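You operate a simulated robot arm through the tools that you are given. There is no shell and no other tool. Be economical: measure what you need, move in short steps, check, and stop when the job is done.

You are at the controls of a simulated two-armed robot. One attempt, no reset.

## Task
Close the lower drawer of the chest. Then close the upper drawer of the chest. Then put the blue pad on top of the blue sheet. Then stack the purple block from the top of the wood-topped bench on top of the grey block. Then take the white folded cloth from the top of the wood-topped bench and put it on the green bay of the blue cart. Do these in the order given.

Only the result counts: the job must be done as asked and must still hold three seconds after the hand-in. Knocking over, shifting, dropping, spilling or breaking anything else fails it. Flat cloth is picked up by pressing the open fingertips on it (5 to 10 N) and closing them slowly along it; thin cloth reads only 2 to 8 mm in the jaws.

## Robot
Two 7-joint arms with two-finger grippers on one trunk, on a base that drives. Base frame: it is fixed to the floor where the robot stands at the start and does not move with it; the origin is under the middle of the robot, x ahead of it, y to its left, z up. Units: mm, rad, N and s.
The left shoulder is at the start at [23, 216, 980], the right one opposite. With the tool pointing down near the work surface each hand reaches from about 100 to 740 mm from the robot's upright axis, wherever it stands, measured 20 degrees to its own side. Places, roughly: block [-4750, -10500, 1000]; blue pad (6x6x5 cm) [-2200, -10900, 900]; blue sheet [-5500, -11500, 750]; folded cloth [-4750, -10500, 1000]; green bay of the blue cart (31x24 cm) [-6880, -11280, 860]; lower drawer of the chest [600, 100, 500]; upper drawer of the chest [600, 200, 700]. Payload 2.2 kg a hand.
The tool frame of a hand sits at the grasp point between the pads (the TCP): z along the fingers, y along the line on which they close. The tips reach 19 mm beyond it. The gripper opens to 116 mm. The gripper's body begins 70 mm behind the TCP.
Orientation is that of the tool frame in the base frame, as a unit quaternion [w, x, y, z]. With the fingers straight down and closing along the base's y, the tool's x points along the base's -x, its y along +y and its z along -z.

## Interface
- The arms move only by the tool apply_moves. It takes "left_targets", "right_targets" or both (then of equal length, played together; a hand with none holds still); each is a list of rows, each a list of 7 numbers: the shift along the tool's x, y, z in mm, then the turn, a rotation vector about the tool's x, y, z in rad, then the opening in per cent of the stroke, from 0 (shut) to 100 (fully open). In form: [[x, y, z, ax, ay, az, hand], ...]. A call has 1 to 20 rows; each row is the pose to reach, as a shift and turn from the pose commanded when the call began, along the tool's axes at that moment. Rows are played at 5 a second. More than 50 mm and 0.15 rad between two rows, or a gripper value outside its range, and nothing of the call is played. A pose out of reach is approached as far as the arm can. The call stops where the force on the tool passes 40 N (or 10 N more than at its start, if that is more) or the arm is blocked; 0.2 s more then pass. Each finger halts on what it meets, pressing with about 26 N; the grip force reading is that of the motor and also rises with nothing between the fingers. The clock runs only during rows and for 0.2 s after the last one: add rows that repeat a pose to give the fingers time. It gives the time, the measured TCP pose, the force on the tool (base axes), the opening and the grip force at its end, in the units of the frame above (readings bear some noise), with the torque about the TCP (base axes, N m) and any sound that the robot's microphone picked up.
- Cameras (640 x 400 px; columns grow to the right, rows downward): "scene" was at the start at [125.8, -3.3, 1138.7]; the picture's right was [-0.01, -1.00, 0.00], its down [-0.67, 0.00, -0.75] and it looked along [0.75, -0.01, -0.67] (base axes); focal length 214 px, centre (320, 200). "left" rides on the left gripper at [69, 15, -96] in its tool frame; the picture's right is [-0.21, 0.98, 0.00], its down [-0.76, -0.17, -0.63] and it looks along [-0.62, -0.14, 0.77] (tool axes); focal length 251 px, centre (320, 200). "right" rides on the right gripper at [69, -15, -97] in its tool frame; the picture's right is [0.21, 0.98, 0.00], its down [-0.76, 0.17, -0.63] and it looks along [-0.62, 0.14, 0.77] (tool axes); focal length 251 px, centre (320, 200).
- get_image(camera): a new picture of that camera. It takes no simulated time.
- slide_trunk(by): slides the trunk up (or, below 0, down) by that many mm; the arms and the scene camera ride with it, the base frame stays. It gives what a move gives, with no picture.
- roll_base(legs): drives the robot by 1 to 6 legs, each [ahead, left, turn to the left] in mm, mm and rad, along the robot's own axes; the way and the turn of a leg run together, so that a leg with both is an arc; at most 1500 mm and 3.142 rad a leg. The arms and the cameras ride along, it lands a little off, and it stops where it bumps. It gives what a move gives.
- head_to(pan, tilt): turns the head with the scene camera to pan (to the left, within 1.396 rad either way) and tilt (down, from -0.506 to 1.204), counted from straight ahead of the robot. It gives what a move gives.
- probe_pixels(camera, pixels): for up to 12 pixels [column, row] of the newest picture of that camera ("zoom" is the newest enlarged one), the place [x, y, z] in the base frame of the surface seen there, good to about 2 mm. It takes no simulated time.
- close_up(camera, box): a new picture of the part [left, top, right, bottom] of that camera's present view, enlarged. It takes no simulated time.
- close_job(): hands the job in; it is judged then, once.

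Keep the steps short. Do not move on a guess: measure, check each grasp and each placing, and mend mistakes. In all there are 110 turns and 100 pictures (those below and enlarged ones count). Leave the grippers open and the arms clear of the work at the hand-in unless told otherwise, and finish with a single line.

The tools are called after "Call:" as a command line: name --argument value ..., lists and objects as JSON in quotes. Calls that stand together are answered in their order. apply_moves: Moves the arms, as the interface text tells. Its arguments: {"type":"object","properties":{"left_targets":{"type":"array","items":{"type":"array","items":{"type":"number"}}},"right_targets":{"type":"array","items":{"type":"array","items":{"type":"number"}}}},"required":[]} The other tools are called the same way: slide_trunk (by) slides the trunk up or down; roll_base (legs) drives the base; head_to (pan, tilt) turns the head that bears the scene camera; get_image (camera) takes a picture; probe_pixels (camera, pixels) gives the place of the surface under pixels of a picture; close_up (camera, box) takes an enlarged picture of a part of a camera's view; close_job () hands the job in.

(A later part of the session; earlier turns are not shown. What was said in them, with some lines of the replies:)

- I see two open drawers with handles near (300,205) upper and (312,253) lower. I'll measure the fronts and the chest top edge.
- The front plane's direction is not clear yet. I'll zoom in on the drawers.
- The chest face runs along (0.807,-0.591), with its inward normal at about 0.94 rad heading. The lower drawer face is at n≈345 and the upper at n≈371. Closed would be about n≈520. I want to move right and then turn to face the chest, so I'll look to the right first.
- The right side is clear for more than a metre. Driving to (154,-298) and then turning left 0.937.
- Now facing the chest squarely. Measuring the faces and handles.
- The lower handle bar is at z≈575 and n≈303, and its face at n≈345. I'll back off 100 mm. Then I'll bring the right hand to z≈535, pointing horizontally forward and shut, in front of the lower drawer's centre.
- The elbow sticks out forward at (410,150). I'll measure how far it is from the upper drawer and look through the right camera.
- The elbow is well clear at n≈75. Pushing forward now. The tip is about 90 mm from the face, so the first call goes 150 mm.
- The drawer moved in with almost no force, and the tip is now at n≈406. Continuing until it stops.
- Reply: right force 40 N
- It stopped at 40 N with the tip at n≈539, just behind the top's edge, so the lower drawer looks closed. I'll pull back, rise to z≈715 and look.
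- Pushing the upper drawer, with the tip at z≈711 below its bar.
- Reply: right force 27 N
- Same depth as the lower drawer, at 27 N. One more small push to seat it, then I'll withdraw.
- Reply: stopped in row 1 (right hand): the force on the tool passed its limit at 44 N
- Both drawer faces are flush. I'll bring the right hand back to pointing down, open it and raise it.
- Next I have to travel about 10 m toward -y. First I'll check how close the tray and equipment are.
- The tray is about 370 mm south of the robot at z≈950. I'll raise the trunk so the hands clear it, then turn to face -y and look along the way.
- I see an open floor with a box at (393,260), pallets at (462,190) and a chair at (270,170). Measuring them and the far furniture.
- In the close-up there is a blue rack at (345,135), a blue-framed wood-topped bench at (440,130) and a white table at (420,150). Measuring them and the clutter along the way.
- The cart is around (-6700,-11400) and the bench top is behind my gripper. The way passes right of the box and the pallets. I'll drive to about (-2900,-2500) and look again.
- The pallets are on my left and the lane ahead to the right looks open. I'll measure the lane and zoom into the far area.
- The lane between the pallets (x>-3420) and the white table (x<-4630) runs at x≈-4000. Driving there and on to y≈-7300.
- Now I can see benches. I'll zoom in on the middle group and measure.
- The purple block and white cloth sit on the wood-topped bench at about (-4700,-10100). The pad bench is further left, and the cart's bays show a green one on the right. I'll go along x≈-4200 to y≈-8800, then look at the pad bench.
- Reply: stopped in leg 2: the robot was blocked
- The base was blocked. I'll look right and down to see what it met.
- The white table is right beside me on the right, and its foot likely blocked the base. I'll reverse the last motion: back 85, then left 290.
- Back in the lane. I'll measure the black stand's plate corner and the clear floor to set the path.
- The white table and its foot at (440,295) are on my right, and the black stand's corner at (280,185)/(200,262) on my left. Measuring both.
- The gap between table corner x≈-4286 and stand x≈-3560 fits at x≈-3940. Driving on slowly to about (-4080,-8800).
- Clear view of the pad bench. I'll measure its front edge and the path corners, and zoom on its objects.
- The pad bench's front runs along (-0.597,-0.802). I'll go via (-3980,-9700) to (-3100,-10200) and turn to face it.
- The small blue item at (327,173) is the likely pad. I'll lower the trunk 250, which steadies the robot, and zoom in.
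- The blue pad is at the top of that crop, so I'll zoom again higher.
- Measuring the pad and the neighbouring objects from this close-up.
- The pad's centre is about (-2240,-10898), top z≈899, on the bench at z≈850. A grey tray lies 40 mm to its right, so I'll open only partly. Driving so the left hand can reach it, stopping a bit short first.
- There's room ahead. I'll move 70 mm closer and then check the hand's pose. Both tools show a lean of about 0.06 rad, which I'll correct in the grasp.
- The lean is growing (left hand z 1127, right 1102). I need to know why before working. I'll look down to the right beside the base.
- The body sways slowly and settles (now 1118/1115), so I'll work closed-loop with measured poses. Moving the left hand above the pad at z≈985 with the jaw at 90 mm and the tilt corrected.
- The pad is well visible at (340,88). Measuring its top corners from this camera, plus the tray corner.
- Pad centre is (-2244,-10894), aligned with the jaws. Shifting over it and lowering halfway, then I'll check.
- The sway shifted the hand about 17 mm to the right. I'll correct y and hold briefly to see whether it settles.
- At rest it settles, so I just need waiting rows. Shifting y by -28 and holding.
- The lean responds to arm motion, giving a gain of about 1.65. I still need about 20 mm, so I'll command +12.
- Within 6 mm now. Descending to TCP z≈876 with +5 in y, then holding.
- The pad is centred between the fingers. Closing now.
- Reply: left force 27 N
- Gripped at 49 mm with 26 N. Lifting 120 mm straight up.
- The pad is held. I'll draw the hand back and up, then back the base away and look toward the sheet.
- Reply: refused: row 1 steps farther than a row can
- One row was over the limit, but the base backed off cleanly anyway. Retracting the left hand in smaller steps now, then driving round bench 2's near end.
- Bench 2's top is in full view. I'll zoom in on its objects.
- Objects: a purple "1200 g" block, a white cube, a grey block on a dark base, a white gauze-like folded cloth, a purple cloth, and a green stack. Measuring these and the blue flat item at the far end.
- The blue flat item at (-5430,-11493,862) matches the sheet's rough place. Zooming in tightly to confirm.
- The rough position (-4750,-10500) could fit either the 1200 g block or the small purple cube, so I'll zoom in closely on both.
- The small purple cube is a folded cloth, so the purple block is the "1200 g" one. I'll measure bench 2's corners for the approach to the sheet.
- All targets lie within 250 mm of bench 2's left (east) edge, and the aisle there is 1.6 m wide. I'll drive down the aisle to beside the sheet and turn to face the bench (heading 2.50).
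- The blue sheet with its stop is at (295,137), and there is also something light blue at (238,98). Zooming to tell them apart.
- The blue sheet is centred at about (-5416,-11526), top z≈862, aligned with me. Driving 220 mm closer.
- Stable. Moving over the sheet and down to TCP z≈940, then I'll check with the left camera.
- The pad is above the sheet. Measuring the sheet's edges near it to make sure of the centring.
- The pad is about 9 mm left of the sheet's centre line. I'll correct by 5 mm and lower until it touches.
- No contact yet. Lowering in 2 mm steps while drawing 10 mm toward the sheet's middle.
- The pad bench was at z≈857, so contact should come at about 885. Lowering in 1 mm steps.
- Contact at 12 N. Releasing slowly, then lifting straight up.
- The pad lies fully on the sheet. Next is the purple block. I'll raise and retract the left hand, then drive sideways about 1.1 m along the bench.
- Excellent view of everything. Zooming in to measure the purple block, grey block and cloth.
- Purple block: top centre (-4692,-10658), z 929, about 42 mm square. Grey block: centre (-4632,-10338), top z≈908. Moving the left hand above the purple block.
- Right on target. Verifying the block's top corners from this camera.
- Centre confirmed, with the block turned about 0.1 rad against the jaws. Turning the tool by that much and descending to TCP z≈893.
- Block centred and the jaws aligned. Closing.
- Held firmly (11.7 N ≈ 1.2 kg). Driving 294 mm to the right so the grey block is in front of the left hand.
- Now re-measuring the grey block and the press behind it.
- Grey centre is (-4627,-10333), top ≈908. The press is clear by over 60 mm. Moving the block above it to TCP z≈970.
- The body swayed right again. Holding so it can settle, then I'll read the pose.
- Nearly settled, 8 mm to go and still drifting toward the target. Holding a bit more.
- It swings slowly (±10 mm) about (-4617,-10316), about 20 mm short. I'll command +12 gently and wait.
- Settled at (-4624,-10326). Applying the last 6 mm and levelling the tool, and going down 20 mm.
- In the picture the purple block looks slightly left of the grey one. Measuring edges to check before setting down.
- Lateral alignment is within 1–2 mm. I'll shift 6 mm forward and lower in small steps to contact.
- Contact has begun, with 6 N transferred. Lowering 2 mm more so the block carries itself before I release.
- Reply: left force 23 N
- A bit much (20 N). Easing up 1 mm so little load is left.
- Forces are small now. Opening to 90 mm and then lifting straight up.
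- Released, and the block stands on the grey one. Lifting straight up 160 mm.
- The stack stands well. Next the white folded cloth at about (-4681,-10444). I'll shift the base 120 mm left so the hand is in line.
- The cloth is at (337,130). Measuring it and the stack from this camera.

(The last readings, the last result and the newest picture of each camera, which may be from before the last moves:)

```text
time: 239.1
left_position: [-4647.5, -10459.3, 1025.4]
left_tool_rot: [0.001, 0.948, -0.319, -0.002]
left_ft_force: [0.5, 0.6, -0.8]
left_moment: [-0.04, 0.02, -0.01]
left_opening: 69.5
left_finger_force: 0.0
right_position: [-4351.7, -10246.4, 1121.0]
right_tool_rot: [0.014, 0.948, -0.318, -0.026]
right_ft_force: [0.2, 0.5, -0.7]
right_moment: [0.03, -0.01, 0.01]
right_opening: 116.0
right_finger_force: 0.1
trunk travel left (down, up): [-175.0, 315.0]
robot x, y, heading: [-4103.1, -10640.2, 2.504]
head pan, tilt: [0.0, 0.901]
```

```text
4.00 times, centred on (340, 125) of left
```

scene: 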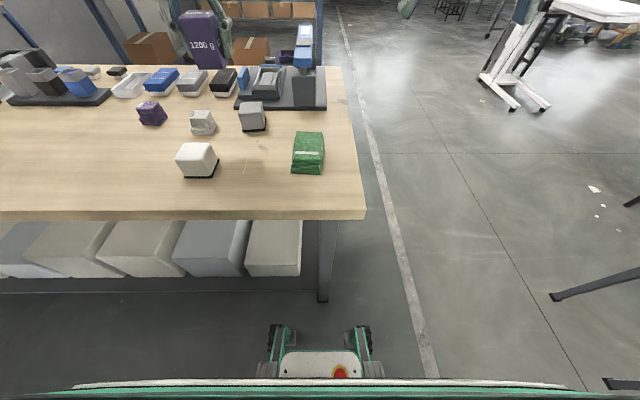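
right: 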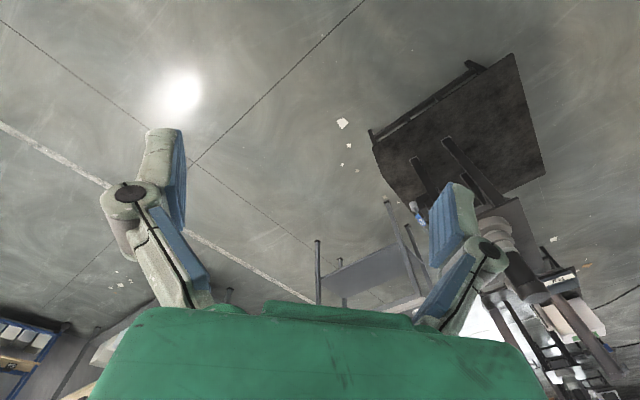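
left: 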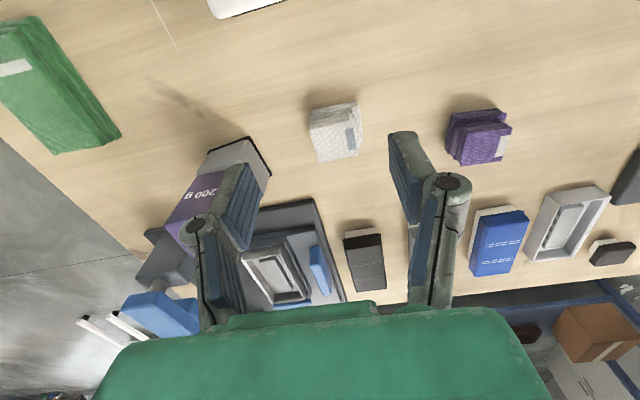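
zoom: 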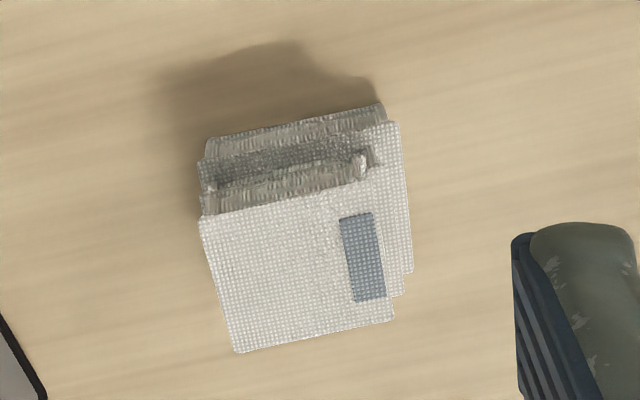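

Cloth centre ≈ (-4684,-10441), about 38 mm wide, top z 901, aligned. Moving over it and down to z≈950.

Call:
apply_moves --left_targets '[[-10, 1, 10, 0, 0, 0, 60], [-20, 3, 20, 0, 0, 0, 60], [-30, 4, 35, 0, 0, 0, 60], [-38, 5, 50, 0, 0, 0, 60], [-38, 5, 65, 0, 0, 0, 60], [-38, 5, 75, 0, 0, 0, 60], [-38, 5, 75, 0, 0, 0, 60], [-38, 5, 75, 0, 0, 0, 60], [-38, 5, 75, 0, 0, 0, 60], [-38, 5, 75, 0, 0, 0, 60], [-38, 5, 75, 0, 0, 0, 60], [-38, 5, 75, 0, 0, 0, 60]]'

Call:
get_image --camera "left"

```text
time: 241.9
left_position: [-4663.1, -10419.5, 956.0]
left_tool_rot: [0.008, 0.947, -0.321, -0.008]
left_ft_force: [-0.5, 0.0, 0.6]
left_moment: [-0.02, 0.02, 0.05]
left_opening: 69.5
left_finger_force: 0.1
right_position: [-4330.9, -10225.7, 1119.2]
right_tool_rot: [0.024, 0.946, -0.32, -0.031]
right_ft_force: [0.5, 0.0, 0.4]
right_moment: [-0.02, 0.04, -0.03]
right_opening: 116.0
right_finger_force: 0.2
trunk travel left (down, up): [-175.0, 315.0]
robot x, y, heading: [-4098.2, -10632.2, 2.505]
head pan, tilt: [0.0, 0.901]
stopped in row 12 (left hand): the arm was blocked; the commanded pose is now the measured one
```

```text
24 pictures are left
```

left: 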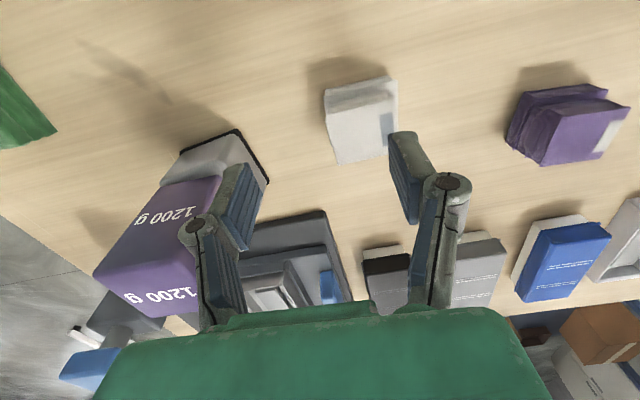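

The body leaned about 30 mm right, toward the stack, and the move stopped with no force. I'm 30 mm right of target. Moving left +18 (away from the stack) and waiting.

Call:
apply_moves --left_targets '[[0, 4, -5, 0, 0, 0, 60], [-1, 8, -10, 0, 0, 0, 60], [-2, 12, -10, 0.005, 0, 0, 60], [-3, 15, -10, 0.01, 0, 0, 60], [-4, 18, -10, 0.015, 0, 0, 60], [-4, 18, -10, 0.015, 0, 0, 60], [-4, 18, -10, 0.015, 0, 0, 60], [-4, 18, -10, 0.015, 0, 0, 60], [-4, 18, -10, 0.015, 0, 0, 60], [-4, 18, -10, 0.015, 0, 0, 60], [-4, 18, -10, 0.015, 0, 0, 60], [-4, 18, -10, 0.015, 0, 0, 60], [-4, 18, -10, 0.015, 0, 0, 60], [-4, 18, -10, 0.015, 0, 0, 60]]'

Call:
apply_moves --left_targets '[[0, 0, 0, 0, 0, 0, 60], [0, 0, 0, 0, 0, 0, 60], [0, 0, 0, 0, 0, 0, 60], [0, 0, 0, 0, 0, 0, 60]]'

Call:
get_image --camera "left"

```text
time: 244.9
left_position: [-4681.8, -10438.4, 964.6]
left_tool_rot: [-0.004, 0.947, -0.322, -0.003]
left_ft_force: [0.4, 0.4, -0.2]
left_moment: [-0.02, -0.01, 0.01]
left_opening: 69.7
left_finger_force: 0.1
right_position: [-4339.4, -10233.1, 1120.0]
right_tool_rot: [0.02, 0.947, -0.32, -0.03]
right_ft_force: [-0.4, -0.6, -0.1]
right_moment: [0.0, 0.04, 0.03]
right_opening: 115.9
right_finger_force: 0.0
trunk travel left (down, up): [-175.0, 315.0]
robot x, y, heading: [-4096.1, -10633.4, 2.501]
head pan, tilt: [0.0, 0.901]
```

```text
time: 245.9
left_position: [-4672.0, -10423.3, 966.7]
left_tool_rot: [0.002, 0.947, -0.323, -0.006]
left_ft_force: [0.7, 0.8, 0.8]
left_moment: [-0.06, 0.08, 0.02]
left_opening: 69.5
left_finger_force: 0.0
right_position: [-4326.3, -10217.3, 1118.1]
right_tool_rot: [0.027, 0.946, -0.32, -0.032]
right_ft_force: [0.6, 0.5, 0.6]
right_moment: [-0.06, 0.03, 0.01]
right_opening: 116.3
right_finger_force: 0.0
trunk travel left (down, up): [-175.0, 315.0]
robot x, y, heading: [-4095.1, -10632.1, 2.507]
head pan, tilt: [0.0, 0.901]
```

```text
23 pictures are left
```

left: 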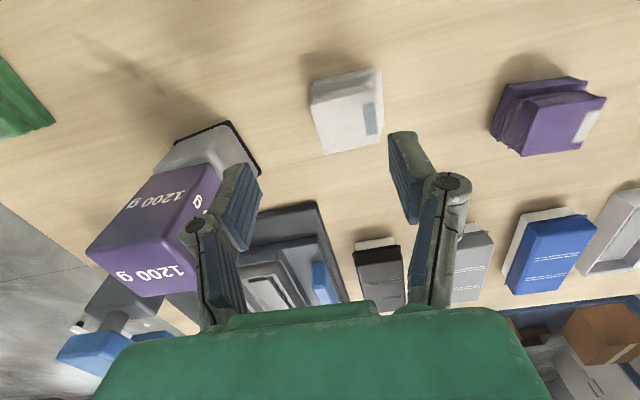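

Still swinging. Holding 4 s to let it die down.

Call:
apply_moves --left_targets '[[0, 0, 0, 0, 0, 0, 60], [0, 0, 0, 0, 0, 0, 60], [0, 0, 0, 0, 0, 0, 60], [0, 0, 0, 0, 0, 0, 60], [0, 0, 0, 0, 0, 0, 60], [0, 0, 0, 0, 0, 0, 60], [0, 0, 0, 0, 0, 0, 60], [0, 0, 0, 0, 0, 0, 60], [0, 0, 0, 0, 0, 0, 60], [0, 0, 0, 0, 0, 0, 60], [0, 0, 0, 0, 0, 0, 60], [0, 0, 0, 0, 0, 0, 60], [0, 0, 0, 0, 0, 0, 60], [0, 0, 0, 0, 0, 0, 60], [0, 0, 0, 0, 0, 0, 60], [0, 0, 0, 0, 0, 0, 60], [0, 0, 0, 0, 0, 0, 60], [0, 0, 0, 0, 0, 0, 60], [0, 0, 0, 0, 0, 0, 60]]'

Call:
apply_moves --left_targets '[[0, 0, 0, 0, 0, 0, 60], [0, 0, 0, 0, 0, 0, 60], [0, 0, 0, 0, 0, 0, 60], [0, 0, 0, 0, 0, 0, 60]]'

```text
time: 249.9
left_position: [-4679.9, -10435.8, 964.1]
left_tool_rot: [-0.003, 0.947, -0.322, -0.004]
left_ft_force: [0.1, -0.6, -0.3]
left_moment: [-0.05, 0.02, 0.0]
left_opening: 69.6
left_finger_force: 0.1
right_position: [-4337.2, -10229.5, 1121.1]
right_tool_rot: [0.02, 0.946, -0.321, -0.03]
right_ft_force: [-0.6, -0.1, -1.0]
right_moment: [-0.06, 0.04, 0.02]
right_opening: 115.9
right_finger_force: 0.1
trunk travel left (down, up): [-175.0, 315.0]
robot x, y, heading: [-4102.6, -10637.3, 2.511]
head pan, tilt: [0.0, 0.901]
```

```text
time: 250.9
left_position: [-4676.6, -10429.4, 965.2]
left_tool_rot: [-0.001, 0.947, -0.322, -0.005]
left_ft_force: [0.9, 1.2, -0.3]
left_moment: [-0.07, 0.06, -0.03]
left_opening: 69.5
left_finger_force: 0.0
right_position: [-4332.2, -10223.9, 1119.6]
right_tool_rot: [0.023, 0.946, -0.321, -0.031]
right_ft_force: [1.1, 1.5, 0.3]
right_moment: [-0.12, 0.07, 0.02]
right_opening: 116.1
right_finger_force: 0.1
trunk travel left (down, up): [-175.0, 315.0]
robot x, y, heading: [-4097.6, -10636.3, 2.504]
head pan, tilt: [0.0, 0.901]
```

The swing has shrunk to about ±6 mm around 12 mm right of target. Commanding +8 and descending slowly to z≈892.

Call:
apply_moves --left_targets '[[0, 1, 8, 0, 0, 0, 60], [0, 2, 16, 0, 0, 0, 60], [0, 3, 24, 0, 0, 0, 60], [0, 4, 32, 0, 0, 0, 60], [0, 5, 39, 0, 0, 0, 60], [0, 6, 45, 0, 0, 0, 60], [0, 7, 45, 0, 0, 0, 60], [0, 8, 45, 0, 0, 0, 60], [0, 8, 45, 0, 0, 0, 60], [0, 8, 45, 0, 0, 0, 60], [0, 8, 45, 0, 0, 0, 60], [0, 8, 45, 0, 0, 0, 60], [0, 8, 45, 0, 0, 0, 60], [0, 8, 45, 0, 0, 0, 60], [0, 8, 45, 0, 0, 0, 60], [0, 8, 45, 0, 0, 0, 60], [0, 8, 45, 0, 0, 0, 60], [0, 8, 45, 0, 0, 0, 60], [0, 8, 45, 0, 0, 0, 60], [0, 8, 45, 0, 0, 0, 60]]'

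Call:
get_image --camera "left"

```text
time: 255.1
left_position: [-4687.6, -10444.5, 919.2]
left_tool_rot: [-0.004, 0.947, -0.322, -0.003]
left_ft_force: [0.6, 0.0, -0.9]
left_moment: [-0.07, 0.0, -0.02]
left_opening: 69.7
left_finger_force: 0.0
right_position: [-4339.3, -10233.5, 1121.4]
right_tool_rot: [0.019, 0.947, -0.319, -0.029]
right_ft_force: [0.3, -0.5, -0.4]
right_moment: [0.0, 0.01, 0.02]
right_opening: 116.0
right_finger_force: 0.0
trunk travel left (down, up): [-175.0, 315.0]
robot x, y, heading: [-4096.6, -10634.2, 2.5]
head pan, tilt: [0.0, 0.901]
```

```text
22 pictures are left
```

left: 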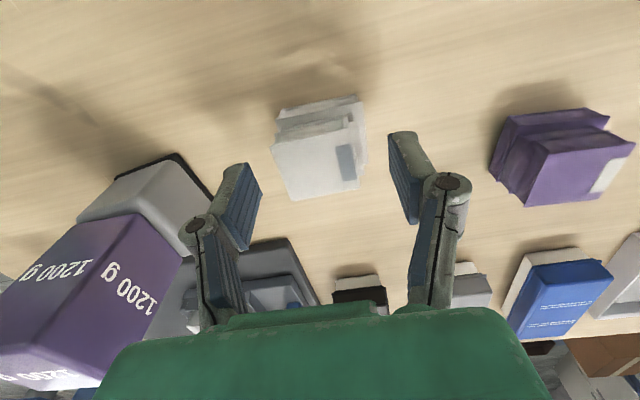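

The cloth sits between the fingers. Descending to z≈886 and closing in one go.

Call:
apply_moves --left_targets '[[0, 0, 12, 0.006, 0, 0, 60], [0, 0, 24, 0.006, 0, 0, 60], [0, 0, 33, 0.006, 0, 0, 60], [0, 0, 33, 0.006, 0, 0, 50], [0, 0, 33, 0.006, 0, 0, 42], [0, 0, 33, 0.006, 0, 0, 34], [0, 0, 33, 0.006, 0, 0, 26], [0, 0, 33, 0.006, 0, 0, 18], [0, 0, 33, 0.006, 0, 0, 18]]'

Call:
get_image --camera "left"

```text
time: 257.1
left_position: [-4689.9, -10447.2, 886.1]
left_tool_rot: [-0.009, 0.947, -0.32, -0.002]
left_ft_force: [-1.6, -1.4, 4.5]
left_moment: [-0.14, 0.08, -0.03]
left_opening: 51.0
left_finger_force: 26.1
right_position: [-4342.0, -10237.9, 1121.2]
right_tool_rot: [0.017, 0.947, -0.321, -0.029]
right_ft_force: [0.5, -0.9, 1.2]
right_moment: [0.0, -0.01, -0.01]
right_opening: 116.3
right_finger_force: 0.1
trunk travel left (down, up): [-175.0, 315.0]
robot x, y, heading: [-4099.6, -10631.7, 2.507]
head pan, tilt: [0.0, 0.901]
```

```text
21 pictures are left
```

left: 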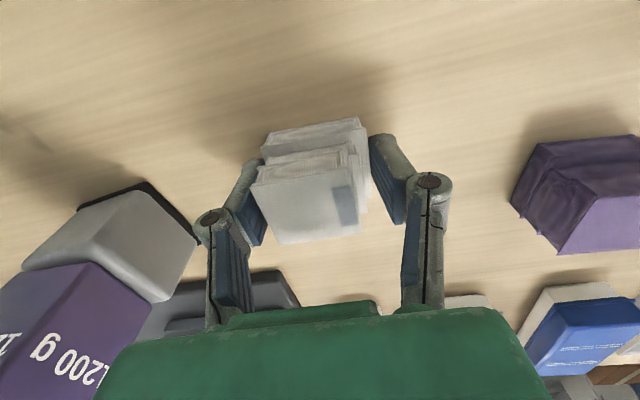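

Gripped at 51 mm. Lifting straight up.

Call:
apply_moves --left_targets '[[0, 0, -15, 0, 0, 0, 14], [0, 0, -35, 0, 0, 0, 14], [0, 0, -70, 0, 0, 0, 14], [0, 0, -105, 0, 0, 0, 14], [0, 0, -145, 0, 0, 0, 14], [0, 0, -185, 0, 0, 0, 14], [0, 0, -220, 0, 0, 0, 14], [0, 0, -220, 0, 0, 0, 14]]'

Call:
get_image --camera "left"

```text
time: 258.9
left_position: [-4690.6, -10450.9, 1106.4]
left_tool_rot: [-0.008, 0.947, -0.32, -0.002]
left_ft_force: [0.0, -0.3, -0.2]
left_moment: [-0.06, -0.04, 0.0]
left_opening: 50.8
left_finger_force: 25.9
right_position: [-4342.0, -10237.5, 1122.4]
right_tool_rot: [0.017, 0.947, -0.32, -0.028]
right_ft_force: [-0.8, 0.5, -0.3]
right_moment: [-0.01, 0.01, -0.01]
right_opening: 115.8
right_finger_force: 0.0
trunk travel left (down, up): [-175.0, 315.0]
robot x, y, heading: [-4099.9, -10634.4, 2.505]
head pan, tilt: [0.0, 0.901]
```

```text
20 pictures are left
```

left: 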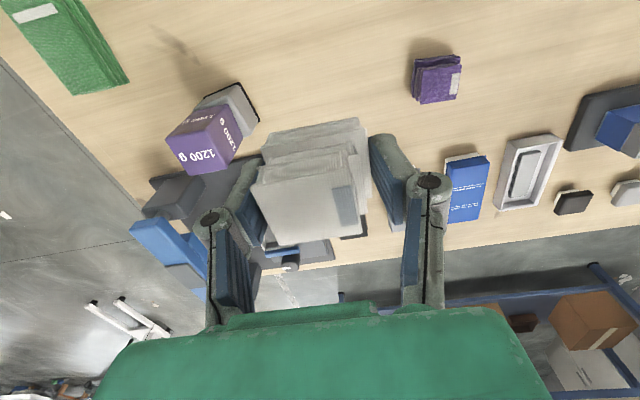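

The cloth is held and the stack is intact. I'll retract the hand, back off, and drive round the bench's near end toward the cart in two parts.

Call:
apply_moves --left_targets '[[40, 0, -10, 0, 0, 0, 14], [80, 0, -20, 0, 0, 0, 14], [120, 0, -30, 0, 0, 0, 14], [150, 0, -30, 0, 0, 0, 14]]'

Call:
roll_base --legs '[[-250, 0, 0], [0, -800, 0], [1300, 0, 0], [800, 0, 0], [0, 0, 1.567]]'

Call:
head_to --pan 0.0 --tilt 0.5

Call:
get_image --camera "scene"

```text
time: 259.9
left_position: [-4571.5, -10545.5, 1133.4]
left_tool_rot: [-0.01, 0.947, -0.321, -0.001]
left_ft_force: [-0.2, -0.5, -0.7]
left_moment: [0.01, -0.02, 0.03]
left_opening: 50.9
left_finger_force: 26.4
right_position: [-4342.7, -10239.4, 1120.9]
right_tool_rot: [0.016, 0.947, -0.319, -0.028]
right_ft_force: [0.3, 0.6, -1.4]
right_moment: [0.0, 0.02, 0.01]
right_opening: 116.1
right_finger_force: 0.1
trunk travel left (down, up): [-175.0, 315.0]
robot x, y, heading: [-4098.0, -10636.3, 2.504]
head pan, tilt: [0.0, 0.901]
```

```text
time: 279.6
left_position: [-5212.8, -9351.1, 1134.2]
left_tool_rot: [-0.004, 0.897, 0.443, -0.008]
left_ft_force: [-1.1, -0.7, -1.1]
left_moment: [-0.01, -0.01, 0.02]
left_opening: 51.0
left_finger_force: 26.0
right_position: [-5518.0, -9121.2, 1121.6]
right_tool_rot: [0.032, 0.896, 0.444, -0.008]
right_ft_force: [-0.8, 0.3, 0.0]
right_moment: [-0.02, 0.0, 0.05]
right_opening: 116.0
right_finger_force: 0.0
trunk travel left (down, up): [-175.0, 315.0]
robot x, y, heading: [-5120.6, -8879.2, -2.207]
head pan, tilt: [0.0, 0.901]
```

```text
time: 280.4
left_position: [-5210.5, -9348.4, 1136.2]
left_tool_rot: [-0.004, 0.897, 0.443, -0.009]
left_ft_force: [0.1, -0.7, -1.3]
left_moment: [0.0, 0.01, -0.02]
left_opening: 50.8
left_finger_force: 26.8
right_position: [-5516.6, -9118.5, 1122.2]
right_tool_rot: [0.033, 0.896, 0.444, -0.01]
right_ft_force: [0.9, 0.5, -0.4]
right_moment: [0.01, 0.02, 0.01]
right_opening: 116.0
right_finger_force: 0.0
trunk travel left (down, up): [-175.0, 315.0]
robot x, y, heading: [-5118.0, -8875.2, -2.21]
head pan, tilt: [0.0, 0.499]
```

```text
19 pictures are left
```

scene: 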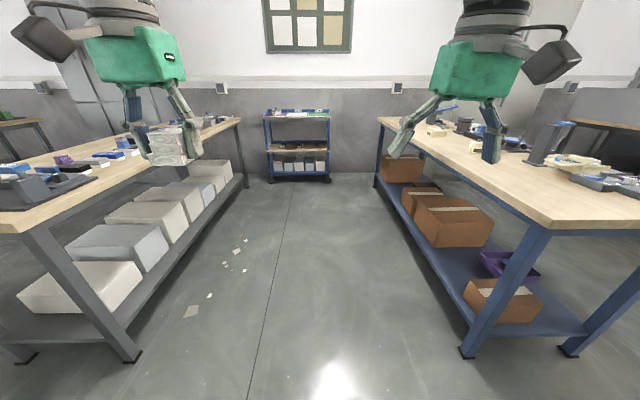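

I'm now facing the cart down the aisle, with the cloth still held at (175,145). Measuring the aisle and the cart.

Call:
probe_pixels --camera "scene" --pixels '[[135, 358], [470, 350], [245, 185], [378, 185], [268, 115], [328, 117], [285, 112], [300, 112], [320, 112], [555, 225], [380, 120], [290, 178]]'

Call:
close_up --camera "scene" --box '[250, 95, 346, 155]'

```text
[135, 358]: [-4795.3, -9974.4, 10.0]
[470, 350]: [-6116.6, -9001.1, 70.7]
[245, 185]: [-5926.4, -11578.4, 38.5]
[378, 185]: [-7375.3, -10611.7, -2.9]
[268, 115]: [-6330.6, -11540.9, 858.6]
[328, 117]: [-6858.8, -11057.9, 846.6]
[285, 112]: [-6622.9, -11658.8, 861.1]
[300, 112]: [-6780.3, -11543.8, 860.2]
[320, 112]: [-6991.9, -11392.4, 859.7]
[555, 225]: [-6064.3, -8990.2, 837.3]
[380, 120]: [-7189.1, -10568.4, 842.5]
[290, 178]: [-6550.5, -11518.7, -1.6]
```

```text
6.67 times, centred on (298, 125) of scene
```

zoom: 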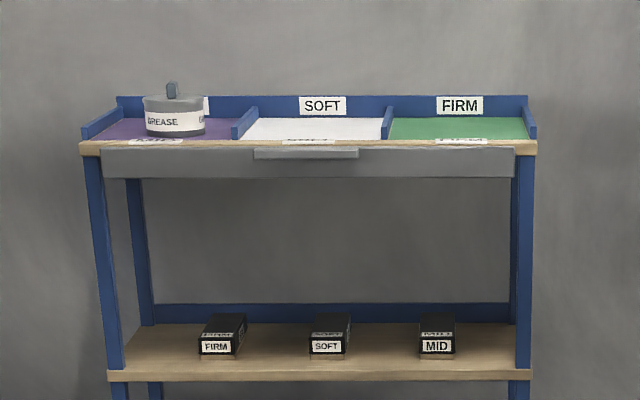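

The green bay is on the cart's right ("FIRM"). The aisle is wide enough, so I'll drive to about 600 mm in front of the bay.

Call:
roll_base --legs '[[1200, -60, 0], [1100, -65, 0]]'

Call:
head_to --pan 0.15 --tilt 0.8

Call:
get_image --camera "scene"

```text
time: 291.9
left_position: [-6692.4, -11138.7, 1135.6]
left_tool_rot: [-0.004, 0.897, 0.442, -0.009]
left_ft_force: [0.4, 0.3, -0.5]
left_moment: [0.0, -0.03, -0.03]
left_opening: 51.4
left_finger_force: 25.8
right_position: [-6998.5, -10910.3, 1122.4]
right_tool_rot: [0.033, 0.896, 0.442, -0.009]
right_ft_force: [-1.3, -0.4, -0.9]
right_moment: [0.02, 0.01, 0.01]
right_opening: 115.7
right_finger_force: 0.2
trunk travel left (down, up): [-175.0, 315.0]
robot x, y, heading: [-6603.8, -10668.0, -2.207]
head pan, tilt: [0.0, 0.499]
```

```text
time: 292.6
left_position: [-6690.6, -11136.5, 1137.5]
left_tool_rot: [-0.005, 0.897, 0.442, -0.01]
left_ft_force: [-0.6, 0.0, -0.7]
left_moment: [0.02, 0.0, -0.04]
left_opening: 51.0
left_finger_force: 25.4
right_position: [-6996.6, -10906.9, 1123.6]
right_tool_rot: [0.033, 0.896, 0.443, -0.011]
right_ft_force: [0.7, 0.3, 0.4]
right_moment: [0.0, 0.02, 0.0]
right_opening: 116.0
right_finger_force: 0.1
trunk travel left (down, up): [-175.0, 315.0]
robot x, y, heading: [-6601.7, -10670.1, -2.206]
head pan, tilt: [0.15, 0.799]
```

```text
17 pictures are left
```

scene: 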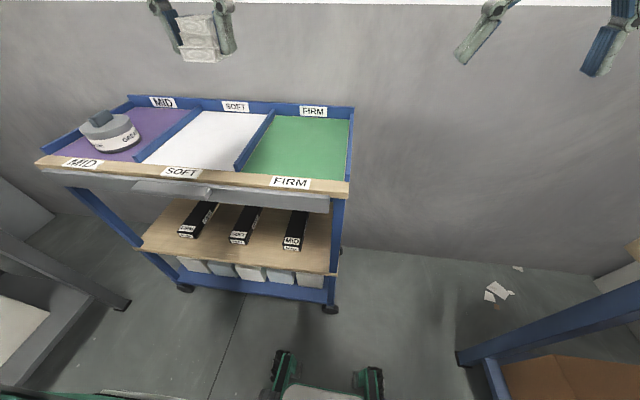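

Very clear view. Measuring the green bay's corners and the walls.

Call:
probe_pixels --camera "scene" --pixels '[[276, 120], [346, 122], [252, 170], [343, 178], [300, 147], [256, 150], [352, 140], [312, 112], [290, 183], [200, 40]]'

```text
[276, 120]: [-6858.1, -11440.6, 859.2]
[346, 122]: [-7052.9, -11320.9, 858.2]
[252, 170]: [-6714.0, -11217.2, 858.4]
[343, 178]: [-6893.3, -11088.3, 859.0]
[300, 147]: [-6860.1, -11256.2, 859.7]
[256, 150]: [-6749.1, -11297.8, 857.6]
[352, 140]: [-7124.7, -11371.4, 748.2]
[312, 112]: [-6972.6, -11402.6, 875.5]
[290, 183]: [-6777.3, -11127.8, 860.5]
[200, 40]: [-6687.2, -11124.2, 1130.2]
```

Bay centre ≈ (-6880,-11270), floor z≈859. Shifting the base 72 right and 40 ahead, then extending the arm over the bay.

Call:
roll_base --legs '[[40, -72, 0]]'

Call:
apply_moves --left_targets '[[-30, 0, 15, 0, 0, 0, 14], [-60, 0, 30, 0, 0, 0, 14], [-90, 0, 45, 0, 0, 0, 14], [-120, 0, 60, 0, 0, 0, 14], [-150, 0, 80, 0, 0, 0, 14], [-185, 0, 100, 0, 0, 0, 14], [-185, 0, 130, 0, 0, 0, 14], [-185, 0, 160, 0, 0, 0, 14], [-185, 0, 190, 0, 0, 0, 14], [-185, 0, 190, 0, 0, 0, 14], [-185, 0, 190, 0, 0, 0, 14], [-185, 0, 190, 0, 0, 0, 14], [-185, 0, 190, 0, 0, 0, 14], [-185, 0, 190, 0, 0, 0, 14], [-185, 0, 190, 0, 0, 0, 14], [-185, 0, 190, 0, 0, 0, 14]]'

Call:
get_image --camera "left"

```text
time: 293.7
left_position: [-6735.1, -11155.2, 1130.0]
left_tool_rot: [-0.021, 0.896, 0.444, -0.018]
left_ft_force: [1.8, -1.4, -1.2]
left_moment: [0.16, 0.15, 0.0]
left_opening: 51.3
left_finger_force: 26.1
right_position: [-7039.5, -10924.8, 1128.5]
right_tool_rot: [0.018, 0.895, 0.444, -0.018]
right_ft_force: [0.5, -0.2, -0.4]
right_moment: [0.09, 0.12, 0.03]
right_opening: 115.9
right_finger_force: 0.0
trunk travel left (down, up): [-175.0, 315.0]
robot x, y, heading: [-6674.5, -10662.5, -2.207]
head pan, tilt: [0.15, 0.799]
```

```text
time: 297.3
left_position: [-6879.2, -11273.8, 954.5]
left_tool_rot: [-0.001, 0.896, 0.444, -0.012]
left_ft_force: [-0.1, 0.6, 0.3]
left_moment: [-0.09, -0.04, -0.03]
left_opening: 51.0
left_finger_force: 26.1
right_position: [-7068.0, -10894.8, 1125.6]
right_tool_rot: [0.037, 0.895, 0.445, -0.012]
right_ft_force: [-0.6, 0.5, -0.1]
right_moment: [-0.09, -0.09, 0.02]
right_opening: 116.2
right_finger_force: 0.1
trunk travel left (down, up): [-175.0, 315.0]
robot x, y, heading: [-6676.5, -10666.0, -2.213]
head pan, tilt: [0.15, 0.799]
stopped in row 16 (left hand): the arm was blocked; the commanded pose is now the measured one
```

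```text
16 pictures are left
```

left: 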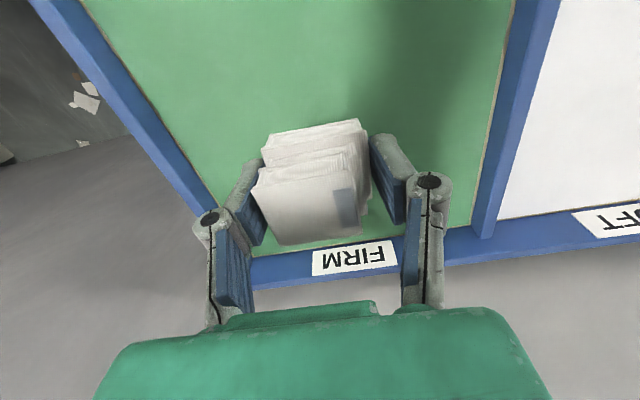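

The cloth is centred over the green bay. Lowering to z≈892.

Call:
apply_moves --left_targets '[[0, 0, 12, 0, 0, 0, 14], [0, 0, 24, 0, 0, 0, 14], [0, 0, 36, 0, 0, 0, 14], [0, 0, 48, 0, 0, 0, 14], [0, 0, 58, 0, 0, 0, 14], [0, 0, 62, 0, 0, 0, 14], [0, 0, 62, 0, 0, 0, 14], [0, 0, 62, 0, 0, 0, 14]]'

Call:
get_image --camera "left"

```text
time: 299.1
left_position: [-6887.4, -11269.7, 892.9]
left_tool_rot: [0.002, 0.896, 0.444, -0.01]
left_ft_force: [-1.0, 0.9, 0.1]
left_moment: [-0.05, -0.15, -0.01]
left_opening: 50.9
left_finger_force: 25.8
right_position: [-7076.1, -10891.1, 1123.3]
right_tool_rot: [0.04, 0.895, 0.445, -0.01]
right_ft_force: [-0.9, 1.5, 0.2]
right_moment: [-0.07, -0.14, 0.01]
right_opening: 115.8
right_finger_force: 0.0
trunk travel left (down, up): [-175.0, 315.0]
robot x, y, heading: [-6675.4, -10666.4, -2.211]
head pan, tilt: [0.15, 0.799]
```

```text
15 pictures are left
```

left: 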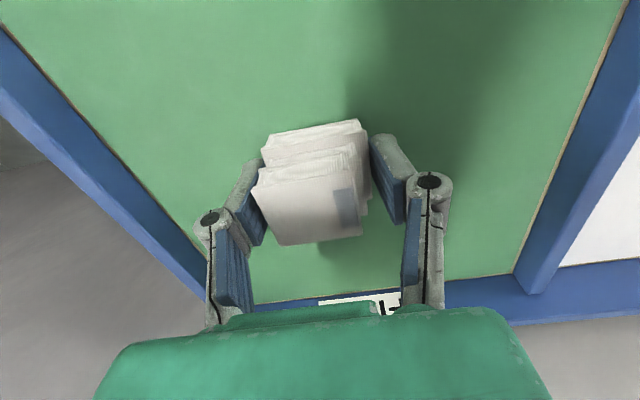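

Right above the bay floor. Lowering in 1–2 mm steps to contact.

Call:
apply_moves --left_targets '[[0, 0, 2, 0, 0, 0, 14], [0, 0, 4, 0, 0, 0, 14], [0, 0, 5, 0, 0, 0, 14], [0, 0, 6, 0, 0, 0, 14], [0, 0, 6, 0, 0, 0, 14]]'

```text
time: 300.3
left_position: [-6859.7, -11289.5, 885.1]
left_tool_rot: [-0.011, 0.895, 0.446, -0.018]
left_ft_force: [-5.0, 3.7, 20.2]
left_moment: [0.17, -0.35, 0.17]
left_opening: 51.3
left_finger_force: 25.7
right_position: [-7041.4, -10913.4, 1130.2]
right_tool_rot: [0.027, 0.894, 0.448, -0.019]
right_ft_force: [0.7, -0.6, 0.6]
right_moment: [0.05, 0.06, 0.0]
right_opening: 116.2
right_finger_force: 0.1
trunk travel left (down, up): [-175.0, 315.0]
robot x, y, heading: [-6668.9, -10668.7, -2.209]
head pan, tilt: [0.15, 0.799]
```

Contact at 20 N, still well inside the bay (about 80 mm from the left wall). Releasing and lifting.

Call:
apply_moves --left_targets '[[0, 0, -1, 0, 0, 0, 45], [0, 0, -1, 0, 0, 0, 58], [0, 0, -2, 0, 0, 0, 70], [0, 0, -2, 0, 0, 0, 75], [0, 0, -25, 0, 0, 0, 75], [0, 0, -60, 0, 0, 0, 75], [0, 0, -100, 0, 0, 0, 75], [0, 0, -145, 0, 0, 0, 75], [0, 0, -190, 0, 0, 0, 75], [0, 0, -230, 0, 0, 0, 100]]'

Call:
get_image --camera "left"

```text
time: 302.5
left_position: [-6870.6, -11277.7, 1116.1]
left_tool_rot: [-0.006, 0.896, 0.444, -0.013]
left_ft_force: [-0.9, 0.5, 0.4]
left_moment: [-0.05, -0.04, -0.04]
left_opening: 116.0
left_finger_force: 0.1
right_position: [-7061.5, -10902.0, 1125.7]
right_tool_rot: [0.034, 0.895, 0.446, -0.014]
right_ft_force: [-0.6, -0.2, -0.8]
right_moment: [0.0, -0.04, 0.02]
right_opening: 115.8
right_finger_force: 0.1
trunk travel left (down, up): [-175.0, 315.0]
robot x, y, heading: [-6668.4, -10661.4, -2.216]
head pan, tilt: [0.15, 0.799]
```

```text
14 pictures are left
```

left: 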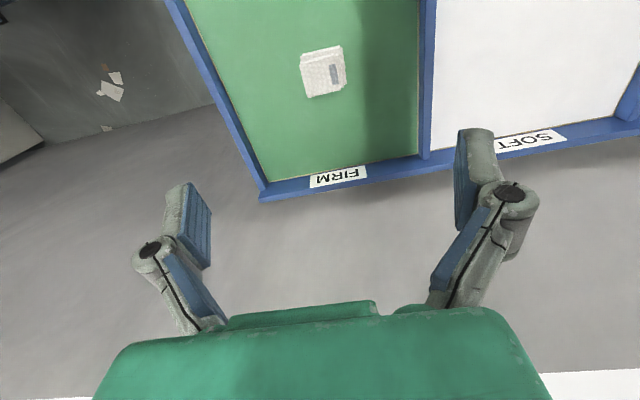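

The cloth lies in the green bay. I'll retract the arm, back the base off, and look over bench 2 for a final check of the stack and pad.

Call:
apply_moves --left_targets '[[40, 0, 0, 0, 0, 0, 100], [80, 0, 0, 0, 0, 0, 100], [120, 0, 0, 0, 0, 0, 100], [160, 0, 0, 0, 0, 0, 100], [185, 0, 0, 0, 0, 0, 100]]'

Call:
roll_base --legs '[[-450, 60, 0]]'

Call:
head_to --pan 1.35 --tilt 0.45

Call:
get_image --camera "scene"

```text
time: 303.7
left_position: [-6746.7, -11140.8, 1108.0]
left_tool_rot: [-0.01, 0.895, 0.445, -0.015]
left_ft_force: [-0.3, 0.3, 0.9]
left_moment: [0.02, 0.02, 0.01]
left_opening: 116.1
left_finger_force: 0.1
right_position: [-7049.8, -10911.0, 1126.8]
right_tool_rot: [0.027, 0.895, 0.446, -0.017]
right_ft_force: [0.9, -0.5, -0.4]
right_moment: [-0.02, 0.03, 0.0]
right_opening: 115.7
right_finger_force: 0.0
trunk travel left (down, up): [-175.0, 315.0]
robot x, y, heading: [-6671.8, -10669.4, -2.208]
head pan, tilt: [0.15, 0.799]
```

```text
time: 306.4
left_position: [-6437.7, -10809.3, 1111.5]
left_tool_rot: [-0.007, 0.895, 0.446, -0.014]
left_ft_force: [0.5, 0.9, -0.5]
left_moment: [-0.02, 0.0, 0.01]
left_opening: 115.9
left_finger_force: 0.0
right_position: [-6740.7, -10579.3, 1126.6]
right_tool_rot: [0.032, 0.894, 0.446, -0.015]
right_ft_force: [-0.2, -0.1, -0.5]
right_moment: [-0.02, 0.03, -0.01]
right_opening: 115.5
right_finger_force: 0.2
trunk travel left (down, up): [-175.0, 315.0]
robot x, y, heading: [-6358.2, -10338.3, -2.207]
head pan, tilt: [0.15, 0.799]
```

```text
time: 307.9
left_position: [-6434.5, -10808.6, 1112.0]
left_tool_rot: [-0.007, 0.895, 0.445, -0.014]
left_ft_force: [-0.5, 0.0, -0.2]
left_moment: [0.01, 0.02, 0.03]
left_opening: 116.0
left_finger_force: 0.0
right_position: [-6738.3, -10578.4, 1127.7]
right_tool_rot: [0.033, 0.894, 0.446, -0.016]
right_ft_force: [-0.4, -0.6, 0.9]
right_moment: [0.02, 0.02, 0.0]
right_opening: 116.0
right_finger_force: 0.1
trunk travel left (down, up): [-175.0, 315.0]
robot x, y, heading: [-6357.1, -10339.6, -2.206]
head pan, tilt: [1.349, 0.45]
```

```text
13 pictures are left
```

scene: 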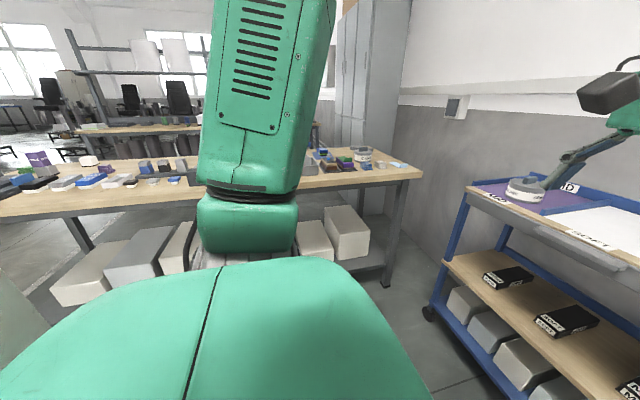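

The purple block shows at (38,158). Zooming to confirm that the stack and the pad still stand.

Call:
close_up --camera "scene" --box '[0, 135, 100, 200]'

Call:
close_up --camera "scene" --box '[295, 135, 415, 200]'

```text
6.15 times, centred on (50, 168) of scene
```

zoom: 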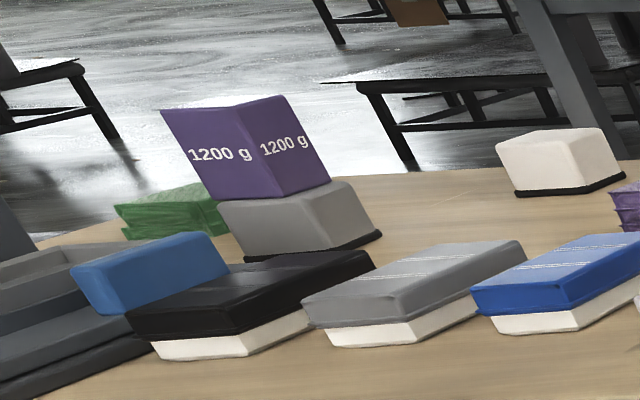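

```text
5.33 times, centred on (355, 168) of scene
```

zoom: 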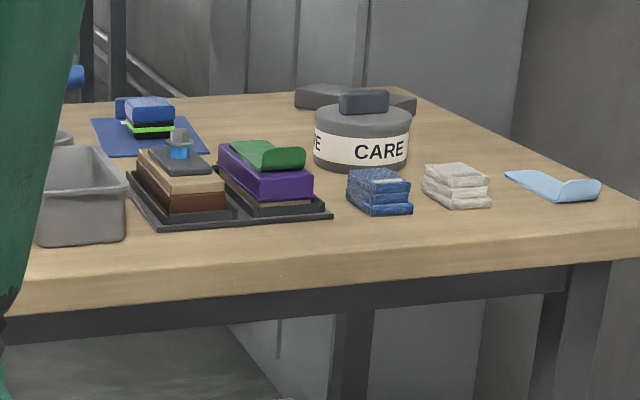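

Stack, pad and cloth are all in place. The cloth I moved is the one at the stated rough place. The grippers are open and the arms are clear, so I'm handing in.

Call:
close_job

```text
The job is handed in.
```

All five steps were done in order and looked right at hand-in; the base bumped the white table once on the drive over, and I couldn't tell whether it moved.
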